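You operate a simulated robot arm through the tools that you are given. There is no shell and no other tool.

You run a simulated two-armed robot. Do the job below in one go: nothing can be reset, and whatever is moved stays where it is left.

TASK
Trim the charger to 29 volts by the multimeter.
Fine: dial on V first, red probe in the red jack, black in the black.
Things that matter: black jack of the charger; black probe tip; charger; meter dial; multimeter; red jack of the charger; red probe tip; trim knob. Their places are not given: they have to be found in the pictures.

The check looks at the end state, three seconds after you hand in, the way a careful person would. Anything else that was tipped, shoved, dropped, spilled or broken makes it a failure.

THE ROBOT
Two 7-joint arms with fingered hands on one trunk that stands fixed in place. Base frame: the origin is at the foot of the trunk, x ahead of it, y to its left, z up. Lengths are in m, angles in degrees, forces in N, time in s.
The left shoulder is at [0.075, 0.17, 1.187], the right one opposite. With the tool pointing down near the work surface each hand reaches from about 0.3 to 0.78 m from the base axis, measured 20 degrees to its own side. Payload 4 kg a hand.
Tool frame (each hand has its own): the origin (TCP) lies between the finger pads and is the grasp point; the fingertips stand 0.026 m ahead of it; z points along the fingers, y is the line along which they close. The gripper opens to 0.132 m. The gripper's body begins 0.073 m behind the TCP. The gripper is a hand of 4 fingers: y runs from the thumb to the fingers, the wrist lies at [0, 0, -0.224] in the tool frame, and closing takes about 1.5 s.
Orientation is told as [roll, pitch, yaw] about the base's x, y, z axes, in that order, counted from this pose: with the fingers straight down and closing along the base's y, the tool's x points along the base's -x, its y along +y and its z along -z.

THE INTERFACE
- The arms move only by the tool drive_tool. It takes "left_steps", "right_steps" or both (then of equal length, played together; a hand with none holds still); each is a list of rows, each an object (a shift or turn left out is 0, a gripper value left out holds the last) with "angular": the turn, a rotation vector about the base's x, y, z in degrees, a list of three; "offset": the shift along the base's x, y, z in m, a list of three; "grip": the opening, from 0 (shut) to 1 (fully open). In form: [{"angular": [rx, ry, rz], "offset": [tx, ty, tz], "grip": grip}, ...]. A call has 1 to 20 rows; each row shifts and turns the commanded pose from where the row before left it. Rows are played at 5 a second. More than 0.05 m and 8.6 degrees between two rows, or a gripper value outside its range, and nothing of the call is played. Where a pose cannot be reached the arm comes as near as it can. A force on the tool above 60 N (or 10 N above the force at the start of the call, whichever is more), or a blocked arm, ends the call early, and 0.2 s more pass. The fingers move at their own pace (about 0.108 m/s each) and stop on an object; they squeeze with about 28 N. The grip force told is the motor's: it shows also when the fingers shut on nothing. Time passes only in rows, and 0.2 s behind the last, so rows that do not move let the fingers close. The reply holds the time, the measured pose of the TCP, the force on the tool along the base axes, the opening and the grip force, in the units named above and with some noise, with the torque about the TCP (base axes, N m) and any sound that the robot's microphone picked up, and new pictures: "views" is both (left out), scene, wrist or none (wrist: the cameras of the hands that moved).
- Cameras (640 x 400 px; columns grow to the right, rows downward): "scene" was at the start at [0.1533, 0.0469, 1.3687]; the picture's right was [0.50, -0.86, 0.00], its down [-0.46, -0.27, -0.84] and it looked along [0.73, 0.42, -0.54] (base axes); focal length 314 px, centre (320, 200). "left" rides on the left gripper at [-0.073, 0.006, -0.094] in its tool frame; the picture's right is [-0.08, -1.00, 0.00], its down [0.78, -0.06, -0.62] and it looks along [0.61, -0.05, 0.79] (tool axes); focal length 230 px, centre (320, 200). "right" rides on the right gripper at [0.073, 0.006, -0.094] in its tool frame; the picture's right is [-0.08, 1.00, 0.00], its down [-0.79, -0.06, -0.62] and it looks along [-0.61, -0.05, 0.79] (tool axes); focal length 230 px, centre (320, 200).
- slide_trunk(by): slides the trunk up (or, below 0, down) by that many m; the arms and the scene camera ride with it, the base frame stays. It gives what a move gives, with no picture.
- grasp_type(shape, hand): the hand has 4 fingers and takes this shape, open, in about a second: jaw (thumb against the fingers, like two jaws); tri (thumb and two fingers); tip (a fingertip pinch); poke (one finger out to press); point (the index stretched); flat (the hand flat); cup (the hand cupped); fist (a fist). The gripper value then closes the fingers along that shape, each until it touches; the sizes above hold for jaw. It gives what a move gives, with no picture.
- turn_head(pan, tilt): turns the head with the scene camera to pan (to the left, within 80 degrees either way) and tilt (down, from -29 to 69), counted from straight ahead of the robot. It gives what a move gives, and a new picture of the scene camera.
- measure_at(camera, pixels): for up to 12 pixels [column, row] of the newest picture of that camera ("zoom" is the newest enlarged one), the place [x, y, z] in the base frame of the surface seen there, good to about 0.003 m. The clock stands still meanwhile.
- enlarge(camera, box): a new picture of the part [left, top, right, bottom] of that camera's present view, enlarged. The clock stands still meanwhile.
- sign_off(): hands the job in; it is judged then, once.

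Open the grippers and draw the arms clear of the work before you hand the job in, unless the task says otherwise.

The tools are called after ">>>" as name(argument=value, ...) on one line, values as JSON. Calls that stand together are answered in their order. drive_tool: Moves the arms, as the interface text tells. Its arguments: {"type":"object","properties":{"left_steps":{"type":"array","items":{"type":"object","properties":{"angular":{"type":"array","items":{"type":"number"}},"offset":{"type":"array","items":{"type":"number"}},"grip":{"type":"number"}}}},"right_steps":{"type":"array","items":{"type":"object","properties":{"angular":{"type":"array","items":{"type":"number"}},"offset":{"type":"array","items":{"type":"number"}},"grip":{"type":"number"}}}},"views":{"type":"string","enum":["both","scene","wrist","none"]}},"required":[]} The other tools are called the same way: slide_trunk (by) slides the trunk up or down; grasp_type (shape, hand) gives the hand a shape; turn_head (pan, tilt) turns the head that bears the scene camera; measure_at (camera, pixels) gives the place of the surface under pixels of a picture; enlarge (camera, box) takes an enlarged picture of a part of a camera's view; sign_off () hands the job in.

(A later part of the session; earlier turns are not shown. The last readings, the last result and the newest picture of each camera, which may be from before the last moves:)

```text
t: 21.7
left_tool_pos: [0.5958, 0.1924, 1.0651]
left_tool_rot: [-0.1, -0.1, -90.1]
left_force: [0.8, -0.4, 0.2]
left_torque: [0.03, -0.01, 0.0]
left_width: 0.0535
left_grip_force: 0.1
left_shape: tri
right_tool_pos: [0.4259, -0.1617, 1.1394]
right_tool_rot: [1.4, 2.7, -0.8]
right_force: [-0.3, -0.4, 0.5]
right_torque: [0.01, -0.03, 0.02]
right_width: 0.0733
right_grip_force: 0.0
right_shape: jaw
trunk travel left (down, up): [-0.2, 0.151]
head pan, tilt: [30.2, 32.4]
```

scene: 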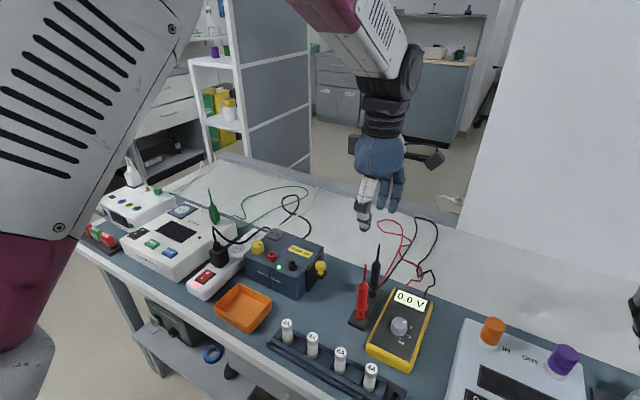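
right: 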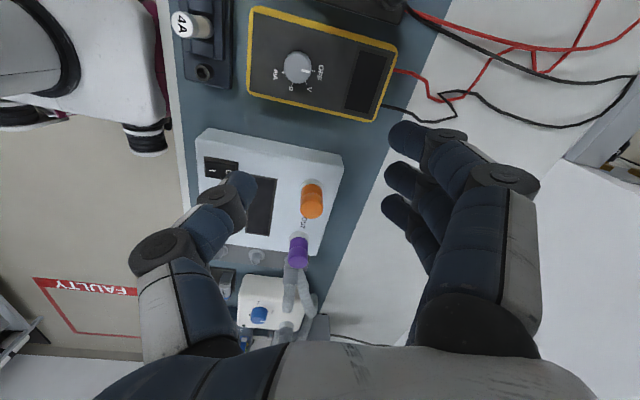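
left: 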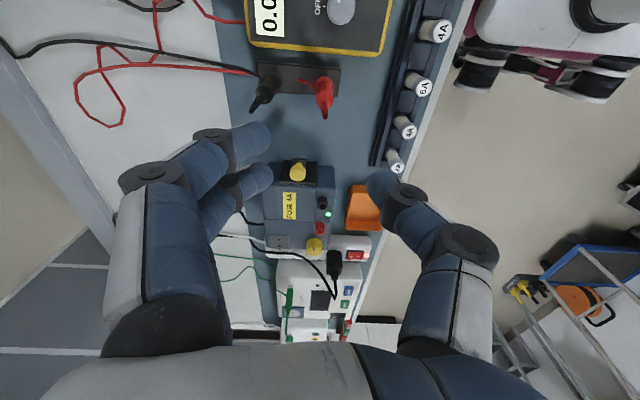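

In "tri" the thumb (380,185) opposes two fingers at (255,135) and (255,178). I'll close partway to see how they meet, and compare with "tip".

>>> drive_tool(left_steps=[{"grip": 0.18}, {}, {}], views="wrist")

>>> enlarge(camera="left", box=[200, 100, 440, 260])

>>> grasp_type(hand="left", shape="tip")

>>> drive_tool(left_steps=[{"grip": 0.18}, {}, {}, {}, {}], views="wrist")

>>> enlarge(camera="left", box=[200, 100, 440, 260])

```text
t: 22.5
left_tool_pos: [0.5955, 0.1931, 1.0647]
left_tool_rot: [0.0, 0.0, -90.0]
left_force: [0.2, 0.0, 0.2]
left_torque: [0.02, 0.06, 0.0]
left_width: 0.0242
left_grip_force: 0.0
left_shape: tri
right_tool_pos: [0.4257, -0.1609, 1.1402]
right_tool_rot: [1.3, 2.7, -0.7]
right_force: [-0.1, 1.6, 0.2]
right_torque: [-0.02, 0.02, -0.02]
right_width: 0.0734
right_grip_force: 0.1
right_shape: jaw
trunk travel left (down, up): [-0.2, 0.151]
head pan, tilt: [30.2, 32.4]
```

left: 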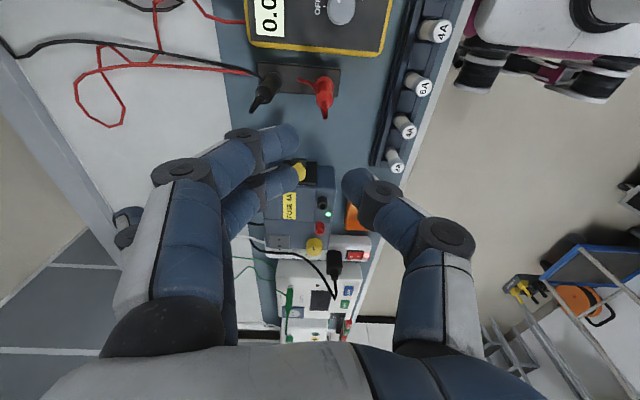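

```text
2.50 times, centred on (320, 180) of left
```

zoom: 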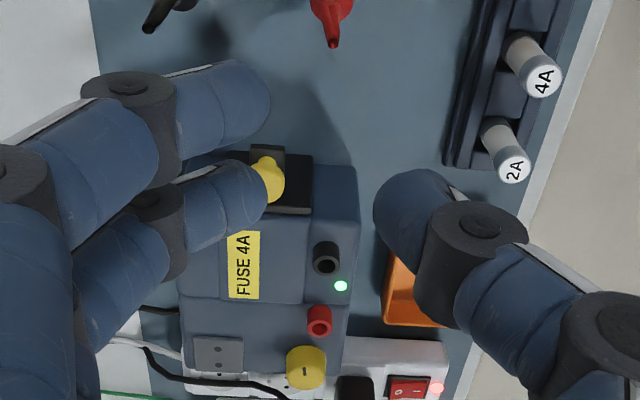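

```text
t: 23.4
left_tool_pos: [0.5969, 0.194, 1.0643]
left_tool_rot: [0.1, 0.0, -90.1]
left_force: [-0.4, -0.1, 0.2]
left_torque: [-0.02, 0.02, 0.02]
left_width: 0.1321
left_grip_force: 0.0
left_shape: tip
right_tool_pos: [0.4264, -0.1614, 1.1409]
right_tool_rot: [1.4, 2.7, -0.8]
right_force: [0.4, 0.1, -0.9]
right_torque: [0.01, 0.0, 0.03]
right_width: 0.0731
right_grip_force: 0.0
right_shape: jaw
trunk travel left (down, up): [-0.2, 0.151]
head pan, tilt: [30.2, 32.4]
```

```text
t: 24.6
left_tool_pos: [0.596, 0.1929, 1.0637]
left_tool_rot: [0.0, -0.1, -90.0]
left_force: [-0.2, -0.2, -0.3]
left_torque: [-0.01, 0.01, 0.0]
left_width: 0.0241
left_grip_force: 0.0
left_shape: tip
right_tool_pos: [0.4266, -0.1624, 1.1391]
right_tool_rot: [1.4, 2.8, -0.8]
right_force: [-0.4, -0.6, -0.5]
right_torque: [0.04, 0.01, 0.01]
right_width: 0.0732
right_grip_force: 0.1
right_shape: jaw
trunk travel left (down, up): [-0.2, 0.151]
head pan, tilt: [30.2, 32.4]
```

left: 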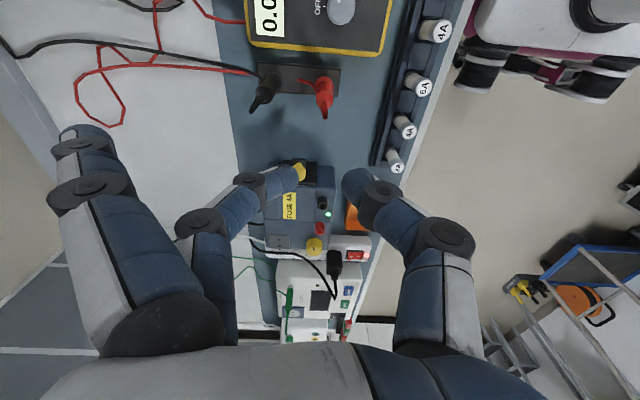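

```text
2.50 times, centred on (320, 180) of left
```

zoom: 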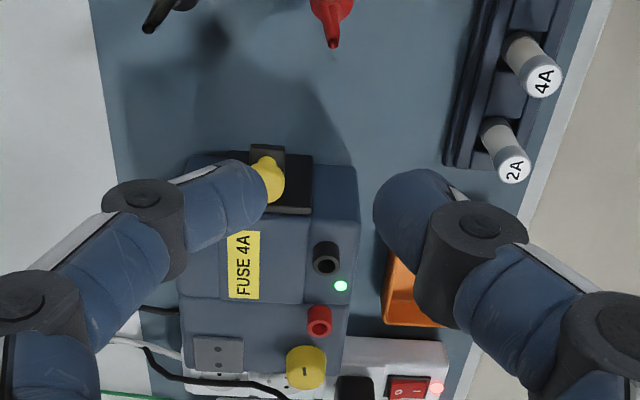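

In "tip" the thumb and middle finger pinch evenly, so that's the shape for the probes and knob. Now I'll measure the probes from this view (red (325,95), black (265,90)) to fix their centres.

>>> enlarge(camera="left", box=[240, 50, 350, 125])

>>> enlarge(camera="scene", box=[345, 235, 395, 335])

>>> measure_at(camera="zoom", pixels=[[300, 105], [297, 150], [290, 200], [290, 230], [290, 255], [284, 290], [354, 20], [350, 60], [345, 110], [342, 150], [335, 180], [330, 215]])

```text
5.33 times, centred on (295, 88) of left
```

zoom: 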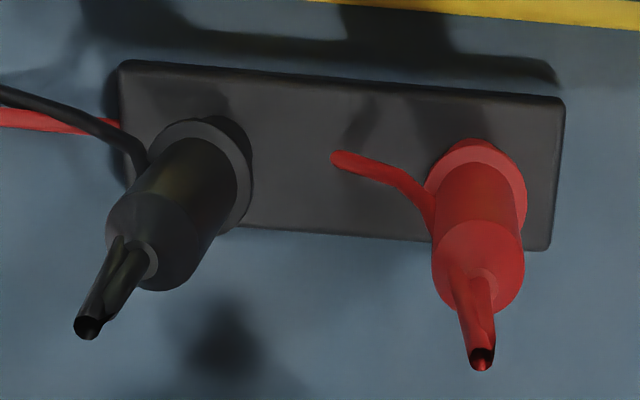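

```text
4.00 times, centred on (370, 285) of scene
```

zoom: 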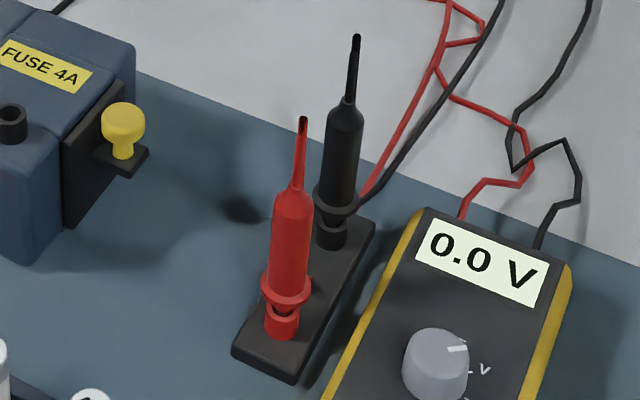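

```text
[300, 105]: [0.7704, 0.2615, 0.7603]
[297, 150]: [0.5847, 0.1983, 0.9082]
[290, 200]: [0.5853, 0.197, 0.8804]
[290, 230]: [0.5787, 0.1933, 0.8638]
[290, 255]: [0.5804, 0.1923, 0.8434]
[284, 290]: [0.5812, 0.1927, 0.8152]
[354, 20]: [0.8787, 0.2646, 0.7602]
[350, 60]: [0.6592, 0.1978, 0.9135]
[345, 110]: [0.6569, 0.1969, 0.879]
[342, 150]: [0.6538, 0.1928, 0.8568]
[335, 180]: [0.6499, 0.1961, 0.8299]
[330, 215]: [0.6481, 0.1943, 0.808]
```

Estimates put red at about (0.591,0.194) and black at (0.662,0.196). I'll measure the hand's own extents in the scene picture to plan clearances between hand and neighbouring probe.

>>> enlarge(camera="scene", box=[335, 80, 455, 240])

>>> measure_at(camera="scene", pixels=[[357, 150], [403, 155], [380, 165], [353, 142], [352, 152], [438, 160], [430, 165], [365, 215], [385, 200], [400, 190]])

```text
2.50 times, centred on (395, 160) of scene
```

zoom: 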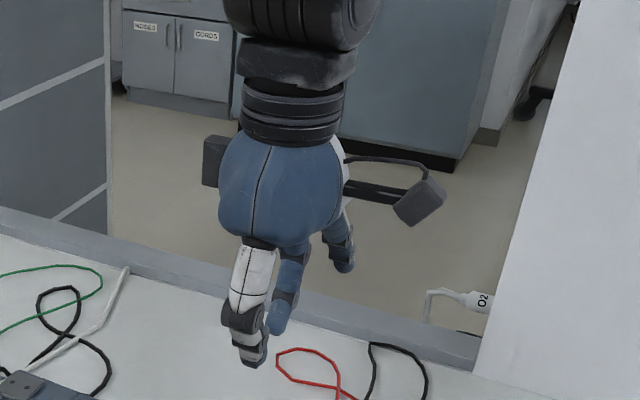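

```text
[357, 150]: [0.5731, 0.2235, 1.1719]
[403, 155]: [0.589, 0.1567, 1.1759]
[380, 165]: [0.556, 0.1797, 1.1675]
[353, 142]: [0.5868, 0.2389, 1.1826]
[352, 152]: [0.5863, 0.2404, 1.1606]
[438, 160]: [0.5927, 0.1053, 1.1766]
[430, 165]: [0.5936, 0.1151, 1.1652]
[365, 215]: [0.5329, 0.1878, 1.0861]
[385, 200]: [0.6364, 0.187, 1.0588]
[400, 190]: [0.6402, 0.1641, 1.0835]
```

The palm is about ±0.035 wide and its side block and camera sit about 0.1 above the TCP, so a high grip on the handle keeps clearances. I'll take the black probe first, with the hand back at yaw 0 (closing along y), staying high.

>>> drive_tool(left_steps=[{"angular": [0, 0, 8.2], "offset": [0.006, 0, 0], "grip": 0.5}, {"angular": [0, 0, 8.2], "offset": [0.006, 0, 0]}, {"angular": [0, 0, 8.2], "offset": [0.006, 0, 0]}, {"angular": [0, 0, 8.2], "offset": [0.006, 0, 0]}, {"angular": [0, 0, 8.2], "offset": [0.006, 0, 0]}, {"angular": [0, 0, 8.2], "offset": [0.006, 0, 0]}, {"angular": [0, 0, 8.2], "offset": [0.006, 0, 0]}, {"angular": [0, 0, 8.2], "offset": [0.006, 0.001, 0]}, {"angular": [0, 0, 8.2], "offset": [0.006, 0.001, 0]}, {"angular": [0, 0, 8.2], "offset": [0.006, 0.001, 0]}, {"angular": [0, 0, 8.0], "offset": [0.006, 0, 0]}, {}, {}], views="both")

```text
t: 27.4
left_tool_pos: [0.6606, 0.1966, 1.0638]
left_tool_rot: [0.0, 0.0, 0.0]
left_force: [-0.1, 0.6, 0.0]
left_torque: [0.0, -0.02, -0.01]
left_width: 0.0651
left_grip_force: 0.1
left_shape: tip
right_tool_pos: [0.4263, -0.1624, 1.1397]
right_tool_rot: [1.4, 2.6, -0.8]
right_force: [0.2, 0.9, -0.9]
right_torque: [0.02, -0.03, -0.02]
right_width: 0.0735
right_grip_force: 0.0
right_shape: jaw
trunk travel left (down, up): [-0.2, 0.151]
head pan, tilt: [30.2, 32.4]
```

scene: 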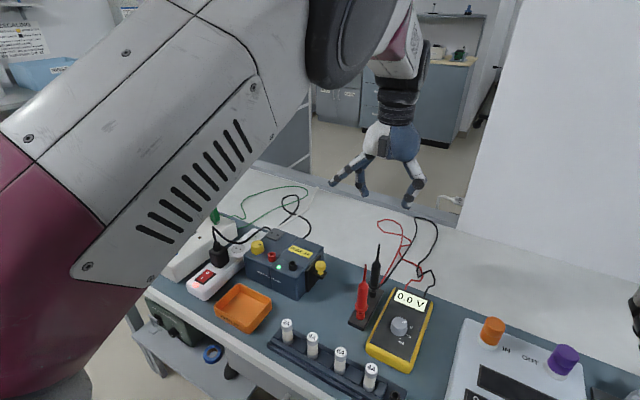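
left: 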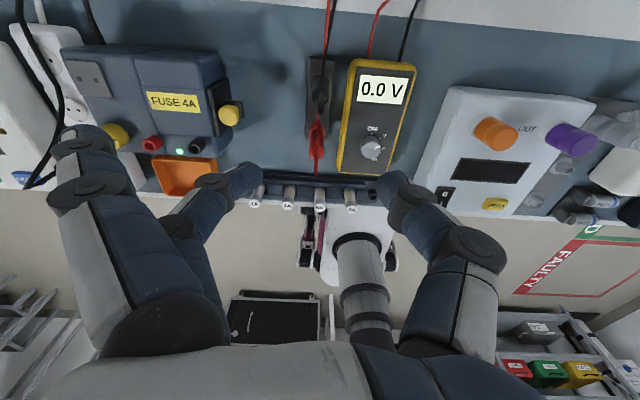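

The hand is above the black probe, yaw 0; I'll enlarge the left view around (320,100) to check the centring.

>>> enlarge(camera="left", box=[270, 50, 370, 180])

>>> measure_at(camera="left", pixels=[[320, 80], [320, 90], [320, 95], [321, 100], [321, 108], [322, 113], [317, 135], [317, 160], [317, 168]])

```text
3.08 times, centred on (320, 115) of left
```

zoom: 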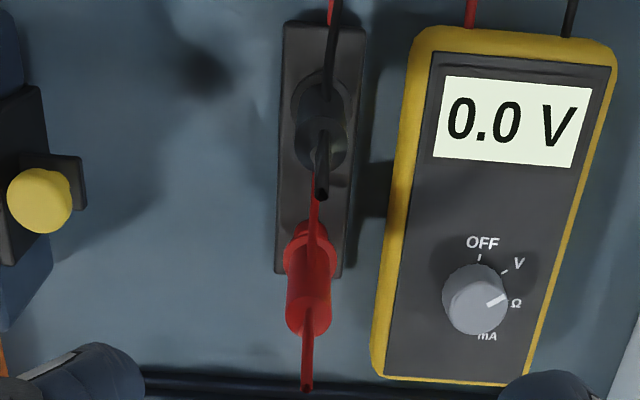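

```text
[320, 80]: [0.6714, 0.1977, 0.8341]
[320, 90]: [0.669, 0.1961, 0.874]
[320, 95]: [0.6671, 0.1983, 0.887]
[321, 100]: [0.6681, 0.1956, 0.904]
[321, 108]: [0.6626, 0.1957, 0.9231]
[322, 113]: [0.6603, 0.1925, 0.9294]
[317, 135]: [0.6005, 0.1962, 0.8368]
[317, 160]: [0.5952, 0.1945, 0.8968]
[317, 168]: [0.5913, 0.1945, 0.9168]
```

Black probe axis: y≈0.196. I also want to verify the dial pointer more closely (left (368,147)).

>>> enlarge(camera="left", box=[353, 125, 393, 170])

>>> enlarge(camera="scene", box=[380, 300, 430, 350])

```text
8.89 times, centred on (373, 148) of left
```

zoom: 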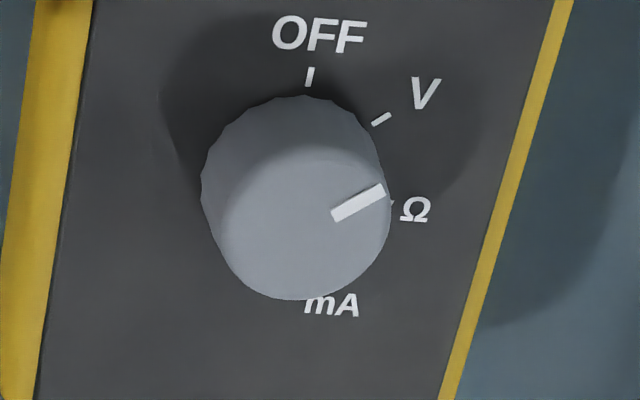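

```text
8.00 times, centred on (405, 325) of scene
```

zoom: 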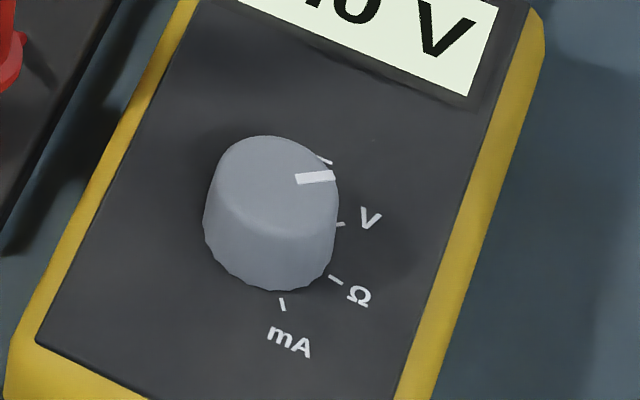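

The pointer is parallel to the V tick, so the dial is right. Now I descend around the black probe to TCP z≈0.878, fingers open.

>>> drive_tool(left_steps=[{"offset": [0.001, 0.001, -0.04]}, {"offset": [0, 0, -0.04]}, {"offset": [0, 0, -0.04]}, {"offset": [0, 0, -0.035]}, {"offset": [0, 0, -0.03]}, {}, {}], views="both")

>>> enlarge(camera="left", box=[220, 80, 420, 240])

>>> enlarge(camera="scene", box=[320, 200, 440, 330])

```text
t: 29.0
left_tool_pos: [0.6626, 0.1961, 0.8776]
left_tool_rot: [0.0, 0.0, 0.0]
left_force: [-0.1, 0.7, -0.5]
left_torque: [0.01, -0.01, 0.01]
left_width: 0.0653
left_grip_force: 0.1
left_shape: tip
right_tool_pos: [0.4262, -0.1622, 1.1405]
right_tool_rot: [1.4, 2.7, -0.9]
right_force: [0.3, -0.2, 0.4]
right_torque: [0.0, 0.0, 0.0]
right_width: 0.073
right_grip_force: 0.1
right_shape: jaw
trunk travel left (down, up): [-0.2, 0.151]
head pan, tilt: [30.2, 32.4]
```

scene: 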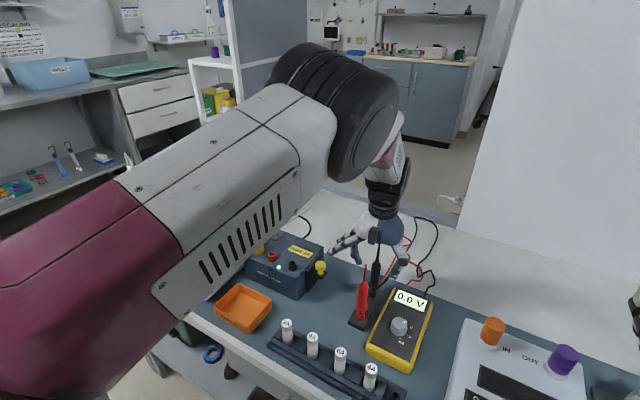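
left: 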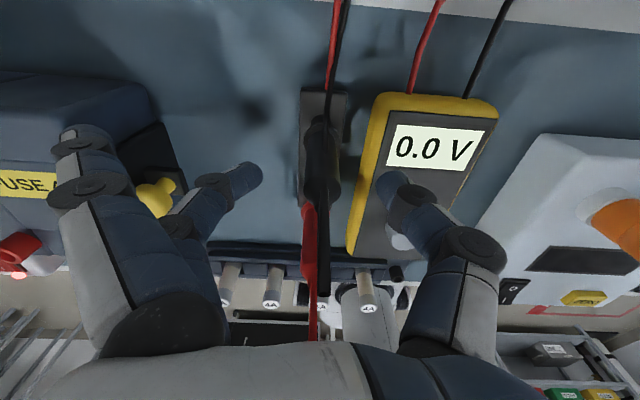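

```text
2.50 times, centred on (320, 160) of left
```

zoom: 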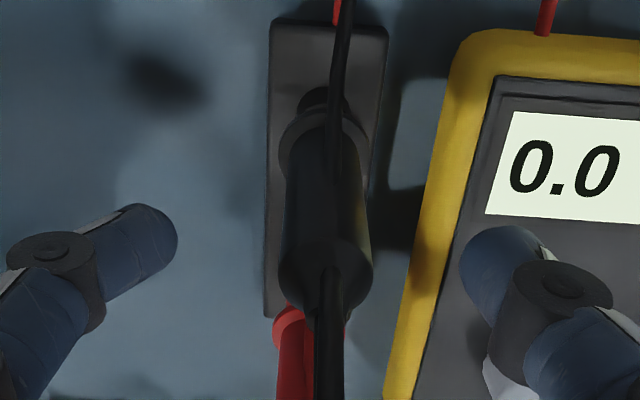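

```text
3.08 times, centred on (380, 265) of scene
```

zoom: 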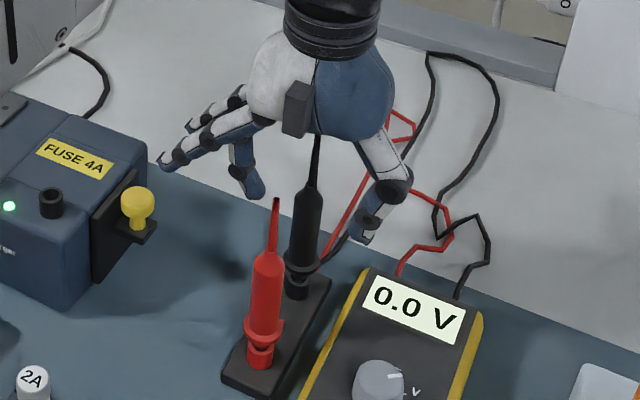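

The handle (zoom x 280–372) sits within about 1.5 mm of the middle between finger (178) and thumb (460). I close the pinch gently.

>>> drive_tool(left_steps=[{"grip": 0.35}, {"grip": 0.28}, {"grip": 0.22}, {"grip": 0.18}, {"grip": 0.1}, {"grip": 0.0}, {}, {}], views="both")

>>> enlarge(camera="left", box=[220, 80, 420, 240])

>>> enlarge(camera="scene", box=[320, 200, 440, 330])

```text
t: 30.8
left_tool_pos: [0.6622, 0.1957, 0.8775]
left_tool_rot: [0.0, 0.0, 0.0]
left_force: [-1.3, -0.4, -1.8]
left_torque: [0.01, 0.04, -0.01]
left_width: 0.0144
left_grip_force: 27.9
left_shape: tip
right_tool_pos: [0.4265, -0.1626, 1.1399]
right_tool_rot: [1.5, 2.7, -0.8]
right_force: [1.4, 0.1, 1.0]
right_torque: [-0.02, -0.02, 0.0]
right_width: 0.0733
right_grip_force: 0.1
right_shape: jaw
trunk travel left (down, up): [-0.2, 0.151]
head pan, tilt: [30.2, 32.4]
```

scene: 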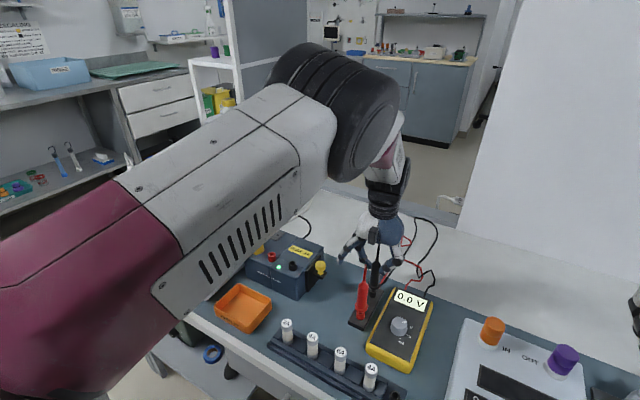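
left: 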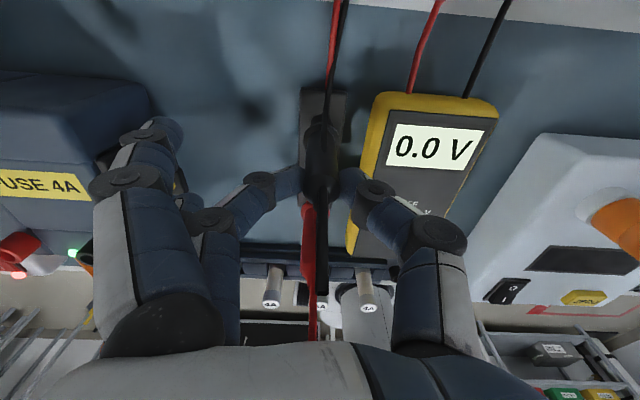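

```text
2.50 times, centred on (320, 160) of left
```

zoom: 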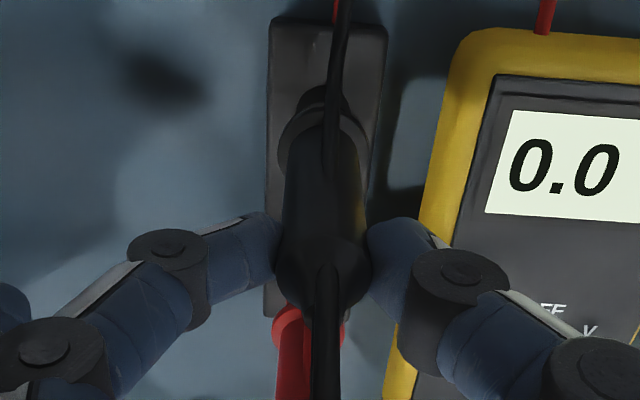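

```text
3.08 times, centred on (380, 265) of scene
```

zoom: 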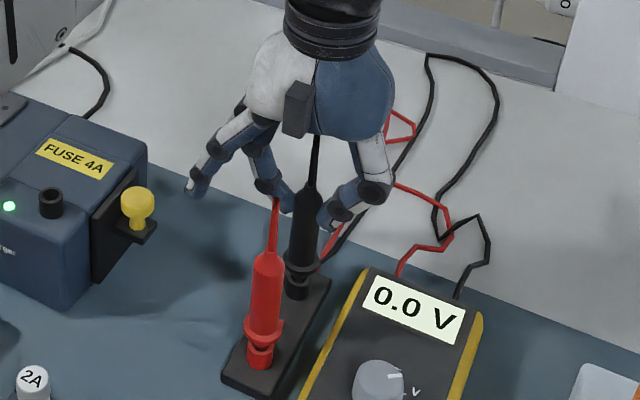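

The black probe is held (27.9 N, hardly any side force) and nothing moved. I'll lift it straight up.

>>> drive_tool(left_steps=[{"offset": [0, 0, 0.01]}, {"offset": [0, 0, 0.015]}, {"offset": [0, 0, 0.02]}, {"offset": [0, 0, 0.025]}, {"offset": [0, 0, 0.03]}, {"offset": [0, 0, 0.03]}, {"offset": [0, 0, 0.02]}, {}], views="both")

>>> enlarge(camera="scene", box=[320, 180, 440, 330])

>>> enlarge(camera="left", box=[220, 80, 420, 240])

```text
t: 32.6
left_tool_pos: [0.6613, 0.1969, 1.0294]
left_tool_rot: [0.0, 0.0, 0.0]
left_force: [-0.6, -0.5, 0.2]
left_torque: [0.0, 0.01, -0.05]
left_width: 0.0148
left_grip_force: 28.2
left_shape: tip
right_tool_pos: [0.4276, -0.1624, 1.1401]
right_tool_rot: [1.4, 2.7, -0.9]
right_force: [-0.1, 0.9, -0.3]
right_torque: [0.01, -0.02, -0.02]
right_width: 0.0735
right_grip_force: 0.1
right_shape: jaw
trunk travel left (down, up): [-0.2, 0.151]
head pan, tilt: [30.2, 32.4]
```

scene: 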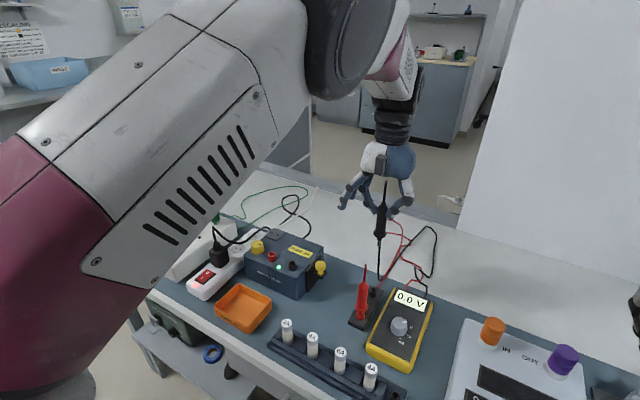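
left: 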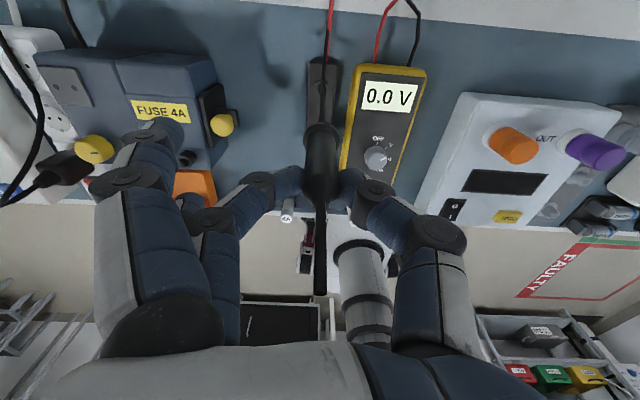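

```text
2.67 times, centred on (380, 255) of scene
```

zoom: 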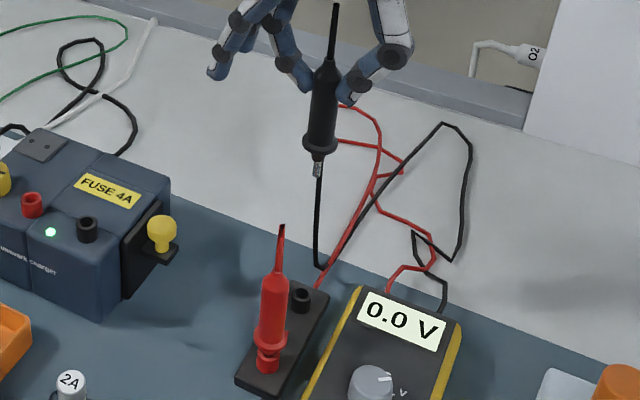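

```text
2.50 times, centred on (320, 160) of left
```

zoom: 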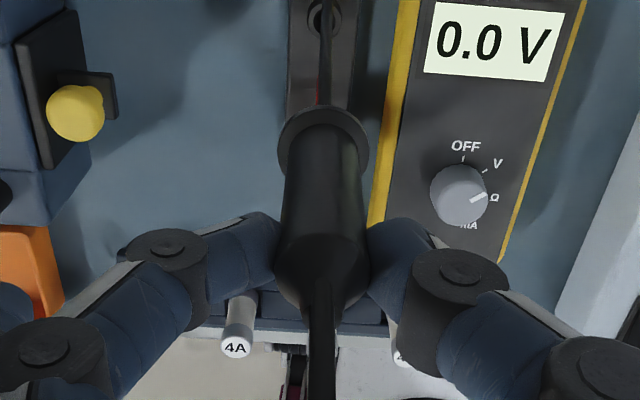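

The probe hangs vertical with a short metal tip at zoom (317,170), and the empty black collar shows at (302,298). I'll measure the tip, flange and charger jacks.

>>> measure_at(camera="scene", pixels=[[379, 245], [379, 242], [379, 235], [380, 229], [381, 215], [373, 291], [292, 265], [292, 262], [272, 256], [272, 252], [258, 243], [256, 247]])

>>> enlarge(camera="scene", box=[240, 230, 310, 280])

>>> enlarge(camera="scene", box=[360, 200, 400, 250])

```text
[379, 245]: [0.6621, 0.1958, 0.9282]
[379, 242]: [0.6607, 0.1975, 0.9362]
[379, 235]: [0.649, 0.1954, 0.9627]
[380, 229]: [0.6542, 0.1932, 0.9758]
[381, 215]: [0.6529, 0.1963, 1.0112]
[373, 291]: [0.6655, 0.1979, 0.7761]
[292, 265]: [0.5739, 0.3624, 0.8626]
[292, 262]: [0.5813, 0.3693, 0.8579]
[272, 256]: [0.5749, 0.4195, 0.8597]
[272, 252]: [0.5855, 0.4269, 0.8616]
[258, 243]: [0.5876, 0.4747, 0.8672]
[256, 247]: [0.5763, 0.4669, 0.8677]
```

```text
8.00 times, centred on (275, 255) of scene
```

zoom: 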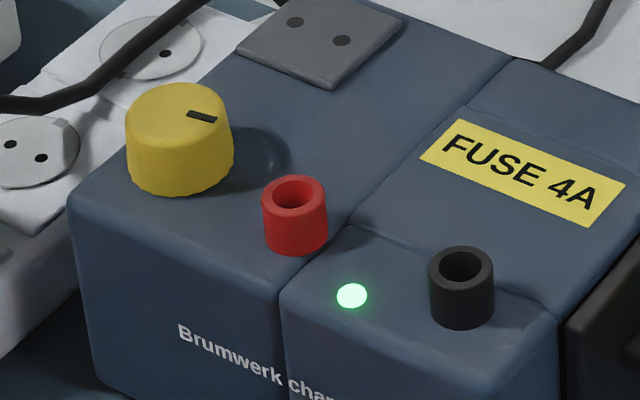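

```text
8.00 times, centred on (380, 225) of scene
```

zoom: 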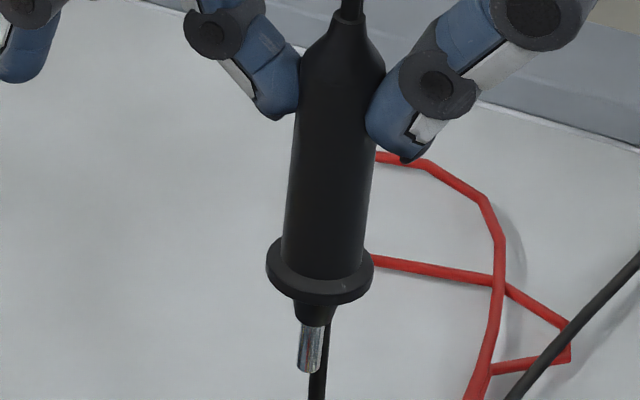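

Tip bottom is about 0.107 below the TCP. Jack centres look like black ≈(0.578,0.366), red ≈(0.580,0.423), tops z≈0.862. I carry the probe over (first +y, then −x) while turning the hand to yaw −90.

>>> drive_tool(left_steps=[{"angular": [0, 0, -8.2], "offset": [0, 0.024, 0]}, {"angular": [0, 0, -8.2], "offset": [0, 0.024, 0]}, {"angular": [0, 0, -8.2], "offset": [0, 0.024, 0]}, {"angular": [0, 0, -8.2], "offset": [0, 0.024, 0]}, {"angular": [0, 0, -8.2], "offset": [-0.012, 0.024, 0]}, {"angular": [0, 0, -8.2], "offset": [-0.012, 0.024, 0]}, {"angular": [0, 0, -8.2], "offset": [-0.012, 0.026, 0]}, {"angular": [0, 0, -8.2], "offset": [-0.012, 0, 0]}, {"angular": [0, 0, -8.2], "offset": [-0.012, 0, 0]}, {"angular": [0, 0, -8.2], "offset": [-0.012, 0, 0]}, {"angular": [0, 0, -8.0], "offset": [-0.011, 0, 0]}, {}, {}], views="both")

>>> enlarge(camera="scene", box=[240, 180, 340, 290])

>>> enlarge(camera="left", box=[260, 80, 380, 240])

```text
t: 35.4
left_tool_pos: [0.5779, 0.3663, 1.0302]
left_tool_rot: [0.0, -0.1, -90.1]
left_force: [-0.4, -0.3, 0.3]
left_torque: [0.01, 0.0, 0.0]
left_width: 0.0142
left_grip_force: 27.3
left_shape: tip
right_tool_pos: [0.4262, -0.1621, 1.1408]
right_tool_rot: [1.4, 2.7, -0.8]
right_force: [0.4, -0.4, 0.4]
right_torque: [0.03, 0.01, -0.01]
right_width: 0.0733
right_grip_force: 0.0
right_shape: jaw
trunk travel left (down, up): [-0.2, 0.151]
head pan, tilt: [30.2, 32.4]
```

scene: 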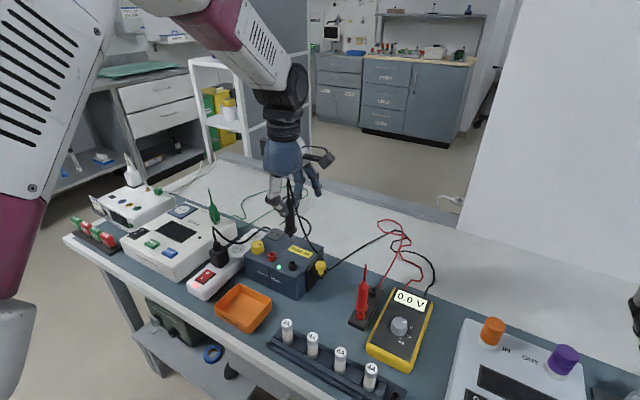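
left: 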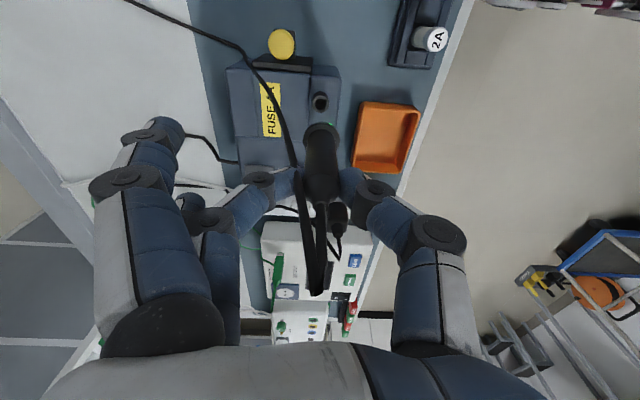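

```text
3.64 times, centred on (290, 235) of scene
```

zoom: 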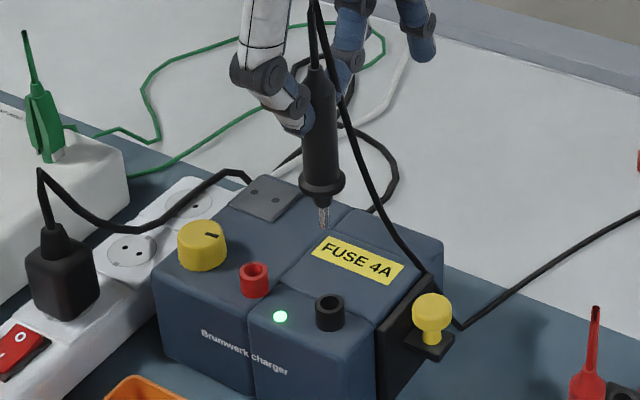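

```text
2.50 times, centred on (320, 160) of left
```

zoom: 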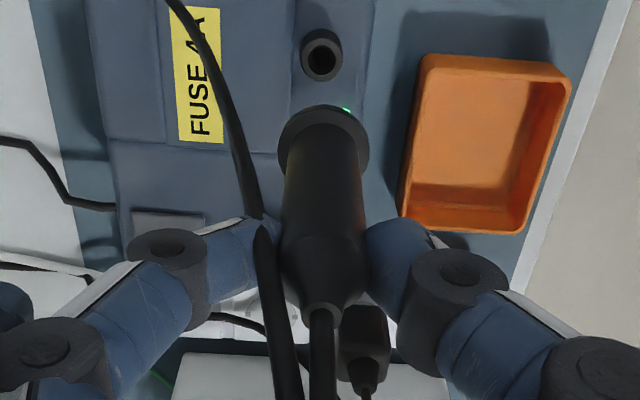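

The black jack shows at left (321,102) just ahead of the probe. I'll enlarge and measure its rim to refine the alignment.

>>> enlarge(camera="left", box=[300, 85, 340, 125])

>>> measure_at(camera="left", pixels=[[314, 102], [328, 102], [321, 94], [315, 98], [327, 98], [321, 109], [316, 107], [326, 107]])

>>> enlarge(camera="scene", box=[262, 240, 312, 280])

>>> measure_at(camera="zoom", pixels=[[398, 230], [454, 230], [400, 222], [452, 222], [426, 210], [426, 255], [180, 142], [236, 142], [208, 122], [208, 165]])

```text
10.00 times, centred on (320, 105) of left
```

zoom: 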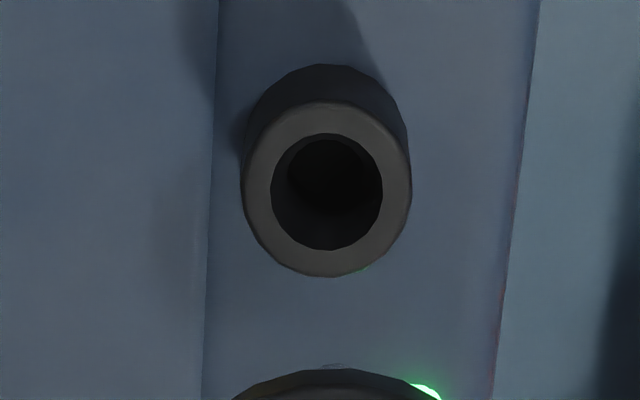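

```text
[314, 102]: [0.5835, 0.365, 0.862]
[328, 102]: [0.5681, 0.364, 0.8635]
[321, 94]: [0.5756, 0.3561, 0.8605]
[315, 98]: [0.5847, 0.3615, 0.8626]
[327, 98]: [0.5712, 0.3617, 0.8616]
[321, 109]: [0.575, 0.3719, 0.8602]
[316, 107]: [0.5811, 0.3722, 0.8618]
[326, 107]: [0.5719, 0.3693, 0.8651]
```

```text
10.00 times, centred on (287, 260) of scene
```

zoom: 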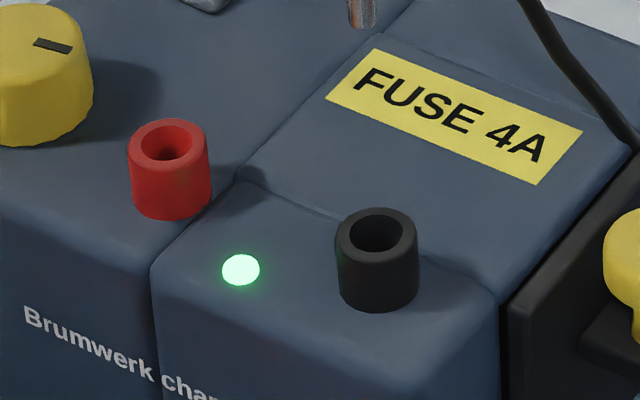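

```text
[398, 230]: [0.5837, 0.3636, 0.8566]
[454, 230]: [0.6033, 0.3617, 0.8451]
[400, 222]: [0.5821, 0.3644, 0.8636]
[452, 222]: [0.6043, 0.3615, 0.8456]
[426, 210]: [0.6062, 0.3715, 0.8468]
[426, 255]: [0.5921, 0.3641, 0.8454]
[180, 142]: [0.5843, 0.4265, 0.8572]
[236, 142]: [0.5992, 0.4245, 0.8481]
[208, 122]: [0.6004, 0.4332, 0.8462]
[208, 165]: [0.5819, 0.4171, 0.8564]
```

The jack ring centre is about (0.5765,0.366), and tip and jack agree to about 2 mm. I lower until the tip is just above the jack and check.

>>> drive_tool(left_steps=[{"offset": [0.001, 0.0003, -0.02]}, {"offset": [0, 0, -0.02]}, {"offset": [0, 0, -0.014]}, {}, {}], views="both")

>>> enlarge(camera="scene", box=[270, 230, 320, 280])

>>> enlarge(camera="left", box=[290, 80, 350, 140])

```text
t: 36.6
left_tool_pos: [0.5799, 0.3663, 0.9754]
left_tool_rot: [0.0, 0.0, -90.0]
left_force: [-0.5, -0.1, -1.1]
left_torque: [0.05, 0.03, -0.02]
left_width: 0.0144
left_grip_force: 27.3
left_shape: tip
right_tool_pos: [0.4272, -0.1625, 1.1401]
right_tool_rot: [1.4, 2.7, -0.8]
right_force: [0.0, 0.5, -0.4]
right_torque: [0.0, -0.02, 0.0]
right_width: 0.0735
right_grip_force: 0.1
right_shape: jaw
trunk travel left (down, up): [-0.2, 0.151]
head pan, tilt: [30.2, 32.4]
```

scene: 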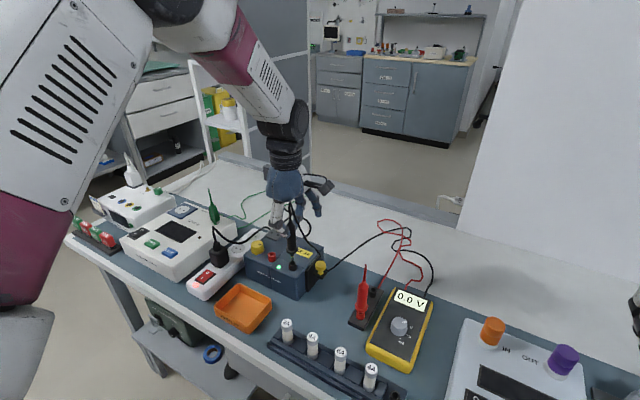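
left: 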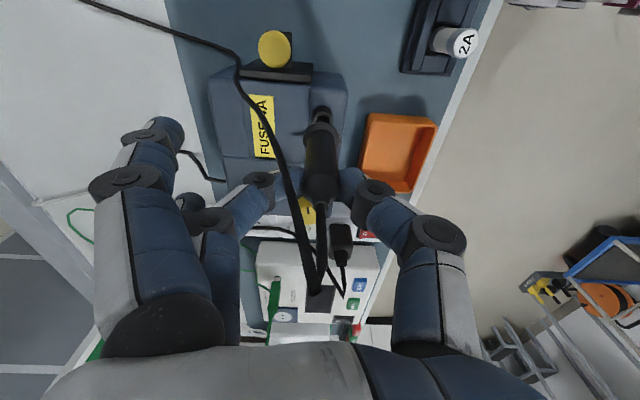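

```text
8.00 times, centred on (295, 255) of scene
```

zoom: 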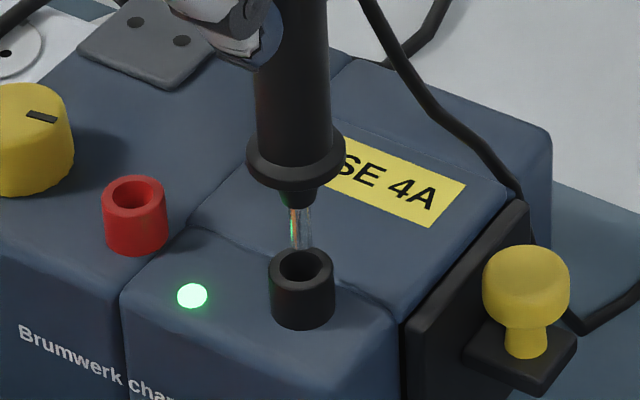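

```text
6.67 times, centred on (320, 110) of left
```

zoom: 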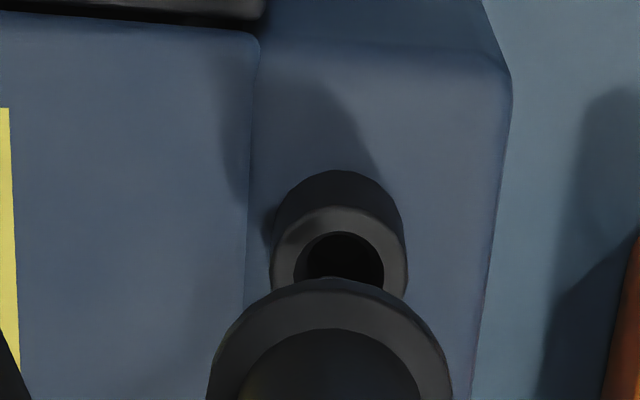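

The tip sits right over the hole (zoom tip (303,249), hole centre (302,264)). I lower in small steps, watching force.

>>> drive_tool(left_steps=[{"offset": [-0.001, 0, -0.004]}, {"offset": [0, 0, -0.004]}, {"offset": [0, 0, -0.004]}, {"offset": [0, 0, -0.004]}, {}], views="scene")

>>> enlarge(camera="scene", box=[270, 230, 320, 280])

```text
t: 37.8
left_tool_pos: [0.5792, 0.3669, 0.9576]
left_tool_rot: [0.0, 0.0, -90.0]
left_force: [0.1, 0.3, -0.1]
left_torque: [0.0, -0.01, -0.04]
left_width: 0.0144
left_grip_force: 27.6
left_shape: tip
right_tool_pos: [0.4261, -0.162, 1.141]
right_tool_rot: [1.4, 2.7, -0.7]
right_force: [-0.4, 0.0, 0.4]
right_torque: [0.0, 0.01, -0.04]
right_width: 0.0736
right_grip_force: 0.0
right_shape: jaw
trunk travel left (down, up): [-0.2, 0.151]
head pan, tilt: [30.2, 32.4]
```

scene: 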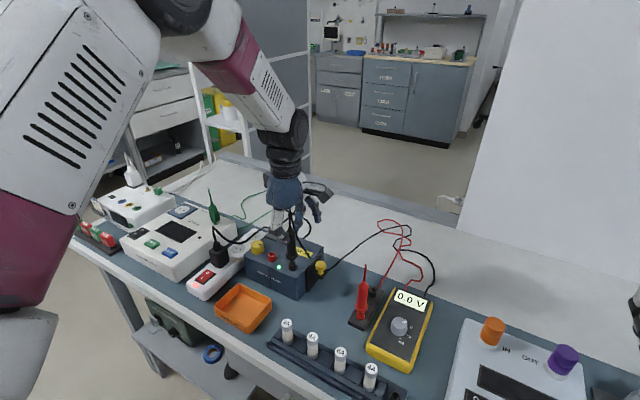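

```text
8.00 times, centred on (295, 255) of scene
```

zoom: 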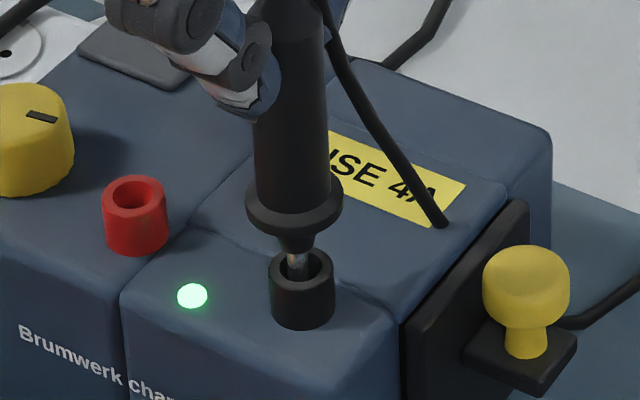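

The tip is inside the black jack, no force yet. I continue lowering in 3 mm steps.

>>> drive_tool(left_steps=[{"offset": [0, 0, -0.003]}, {"offset": [0, 0, -0.003]}, {"offset": [0, 0, -0.003]}, {"offset": [0, 0, -0.003]}, {}], views="scene")

>>> enlarge(camera="scene", box=[270, 230, 320, 280])

```text
t: 39.0
left_tool_pos: [0.5783, 0.3657, 0.9507]
left_tool_rot: [0.4, 0.2, -90.0]
left_force: [-0.4, 1.2, 19.5]
left_torque: [0.0, -0.05, 0.01]
left_width: 0.0154
left_grip_force: 28.9
left_shape: tip
right_tool_pos: [0.4246, -0.163, 1.1407]
right_tool_rot: [1.4, 2.6, -0.8]
right_force: [-0.1, 0.4, 1.3]
right_torque: [0.0, -0.03, -0.02]
right_width: 0.0731
right_grip_force: 0.1
right_shape: jaw
trunk travel left (down, up): [-0.2, 0.151]
head pan, tilt: [30.2, 32.4]
```

scene: 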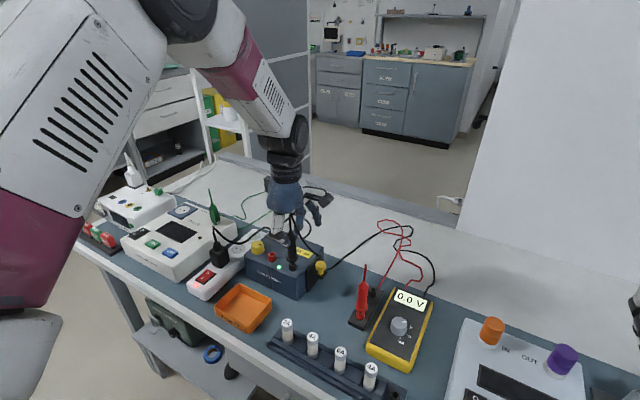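

```text
8.00 times, centred on (295, 255) of scene
```

zoom: 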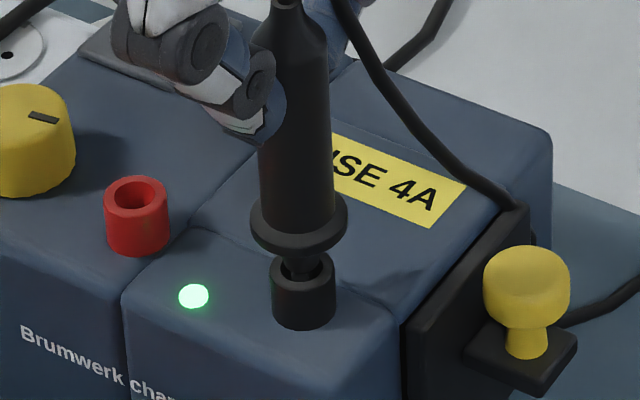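

Upward force of 19 N says the tip has bottomed with the cone in the collar mouth, like it stood in the holder. I relieve the pressure and open the fingers gently.

>>> drive_tool(left_steps=[{"offset": [0, 0, 0.002]}, {"grip": 0.12}, {"grip": 0.2}, {"grip": 0.3}, {"grip": 0.42}, {}, {}], views="both")

>>> enlarge(camera="scene", box=[260, 190, 330, 280])

>>> enlarge(camera="left", box=[220, 80, 420, 320])

```text
t: 40.6
left_tool_pos: [0.5784, 0.3672, 0.9496]
left_tool_rot: [0.0, 0.0, -90.0]
left_force: [0.5, -0.1, 0.0]
left_torque: [0.0, -0.03, 0.0]
left_width: 0.0546
left_grip_force: 0.1
left_shape: tip
right_tool_pos: [0.4261, -0.1623, 1.1389]
right_tool_rot: [1.4, 2.8, -0.8]
right_force: [0.0, -0.1, 0.4]
right_torque: [0.01, -0.03, 0.01]
right_width: 0.0733
right_grip_force: 0.0
right_shape: jaw
trunk travel left (down, up): [-0.2, 0.151]
head pan, tilt: [30.2, 32.4]
```

scene: 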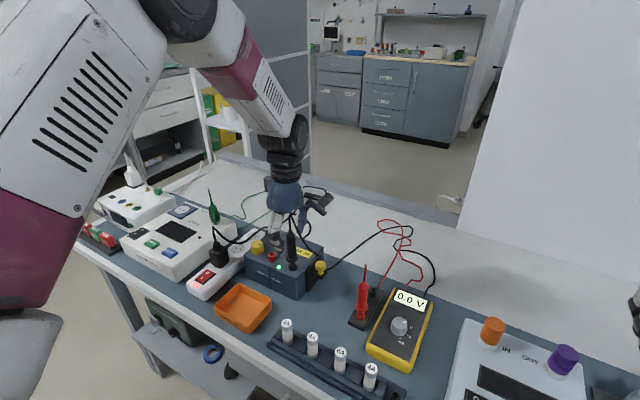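
left: 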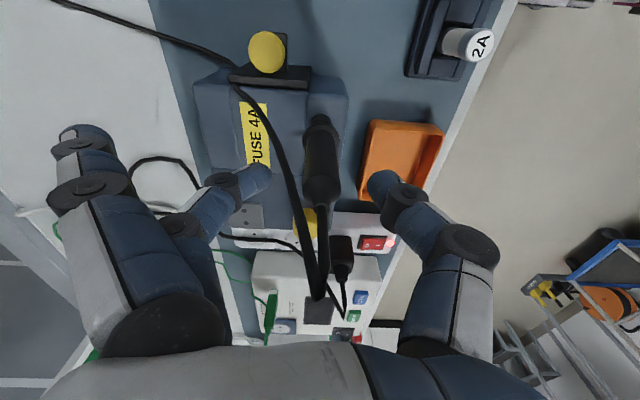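

```text
4.44 times, centred on (295, 235) of scene
```

zoom: 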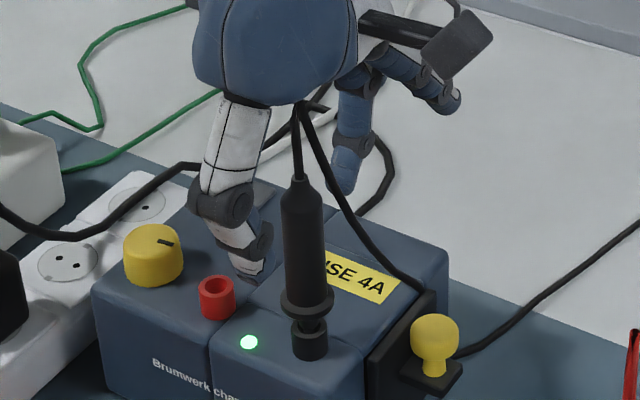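

```text
1.67 times, centred on (320, 200) of left
```

zoom: 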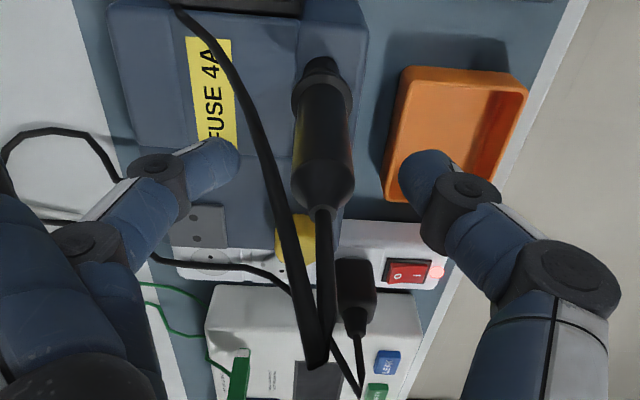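

The black probe stands upright in its jack. I lift the hand straight up slowly and check that the lead isn't caught.

>>> drive_tool(left_steps=[{"offset": [0, 0, 0.015]}, {"offset": [0, 0, 0.02]}, {"offset": [0, 0, 0.025]}, {"offset": [0, 0, 0.03]}, {"offset": [0, 0, 0.03]}, {}], views="both")

>>> enlarge(camera="scene", box=[260, 190, 330, 280])

```text
t: 42.0
left_tool_pos: [0.579, 0.3658, 1.0689]
left_tool_rot: [0.0, -0.1, -90.1]
left_force: [0.4, -0.2, -0.3]
left_torque: [0.02, 0.03, -0.01]
left_width: 0.055
left_grip_force: 0.1
left_shape: tip
right_tool_pos: [0.4261, -0.1617, 1.1398]
right_tool_rot: [1.4, 2.7, -0.8]
right_force: [0.2, 0.0, -0.1]
right_torque: [0.02, 0.02, -0.01]
right_width: 0.0734
right_grip_force: 0.1
right_shape: jaw
trunk travel left (down, up): [-0.2, 0.151]
head pan, tilt: [30.2, 32.4]
```

scene: 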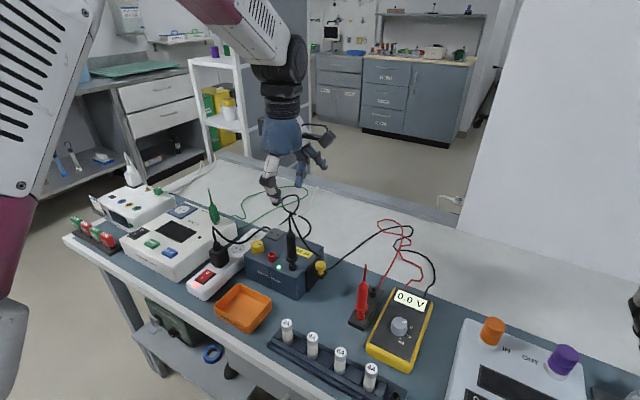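
left: 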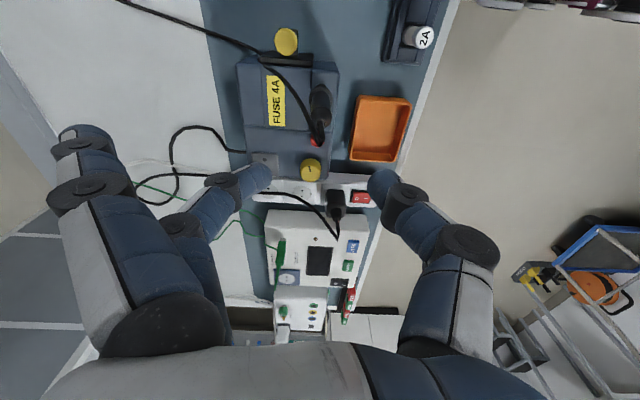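

```text
4.44 times, centred on (295, 235) of scene
```

zoom: 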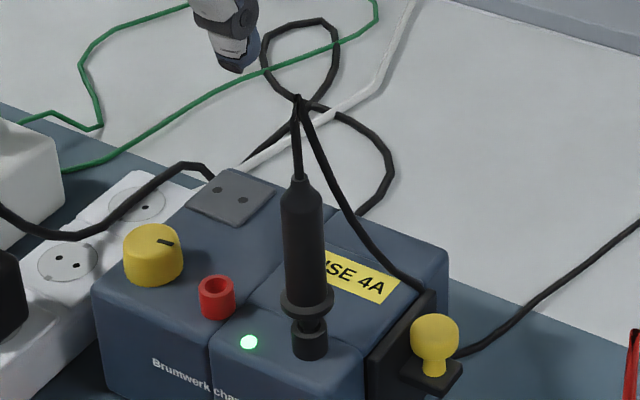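

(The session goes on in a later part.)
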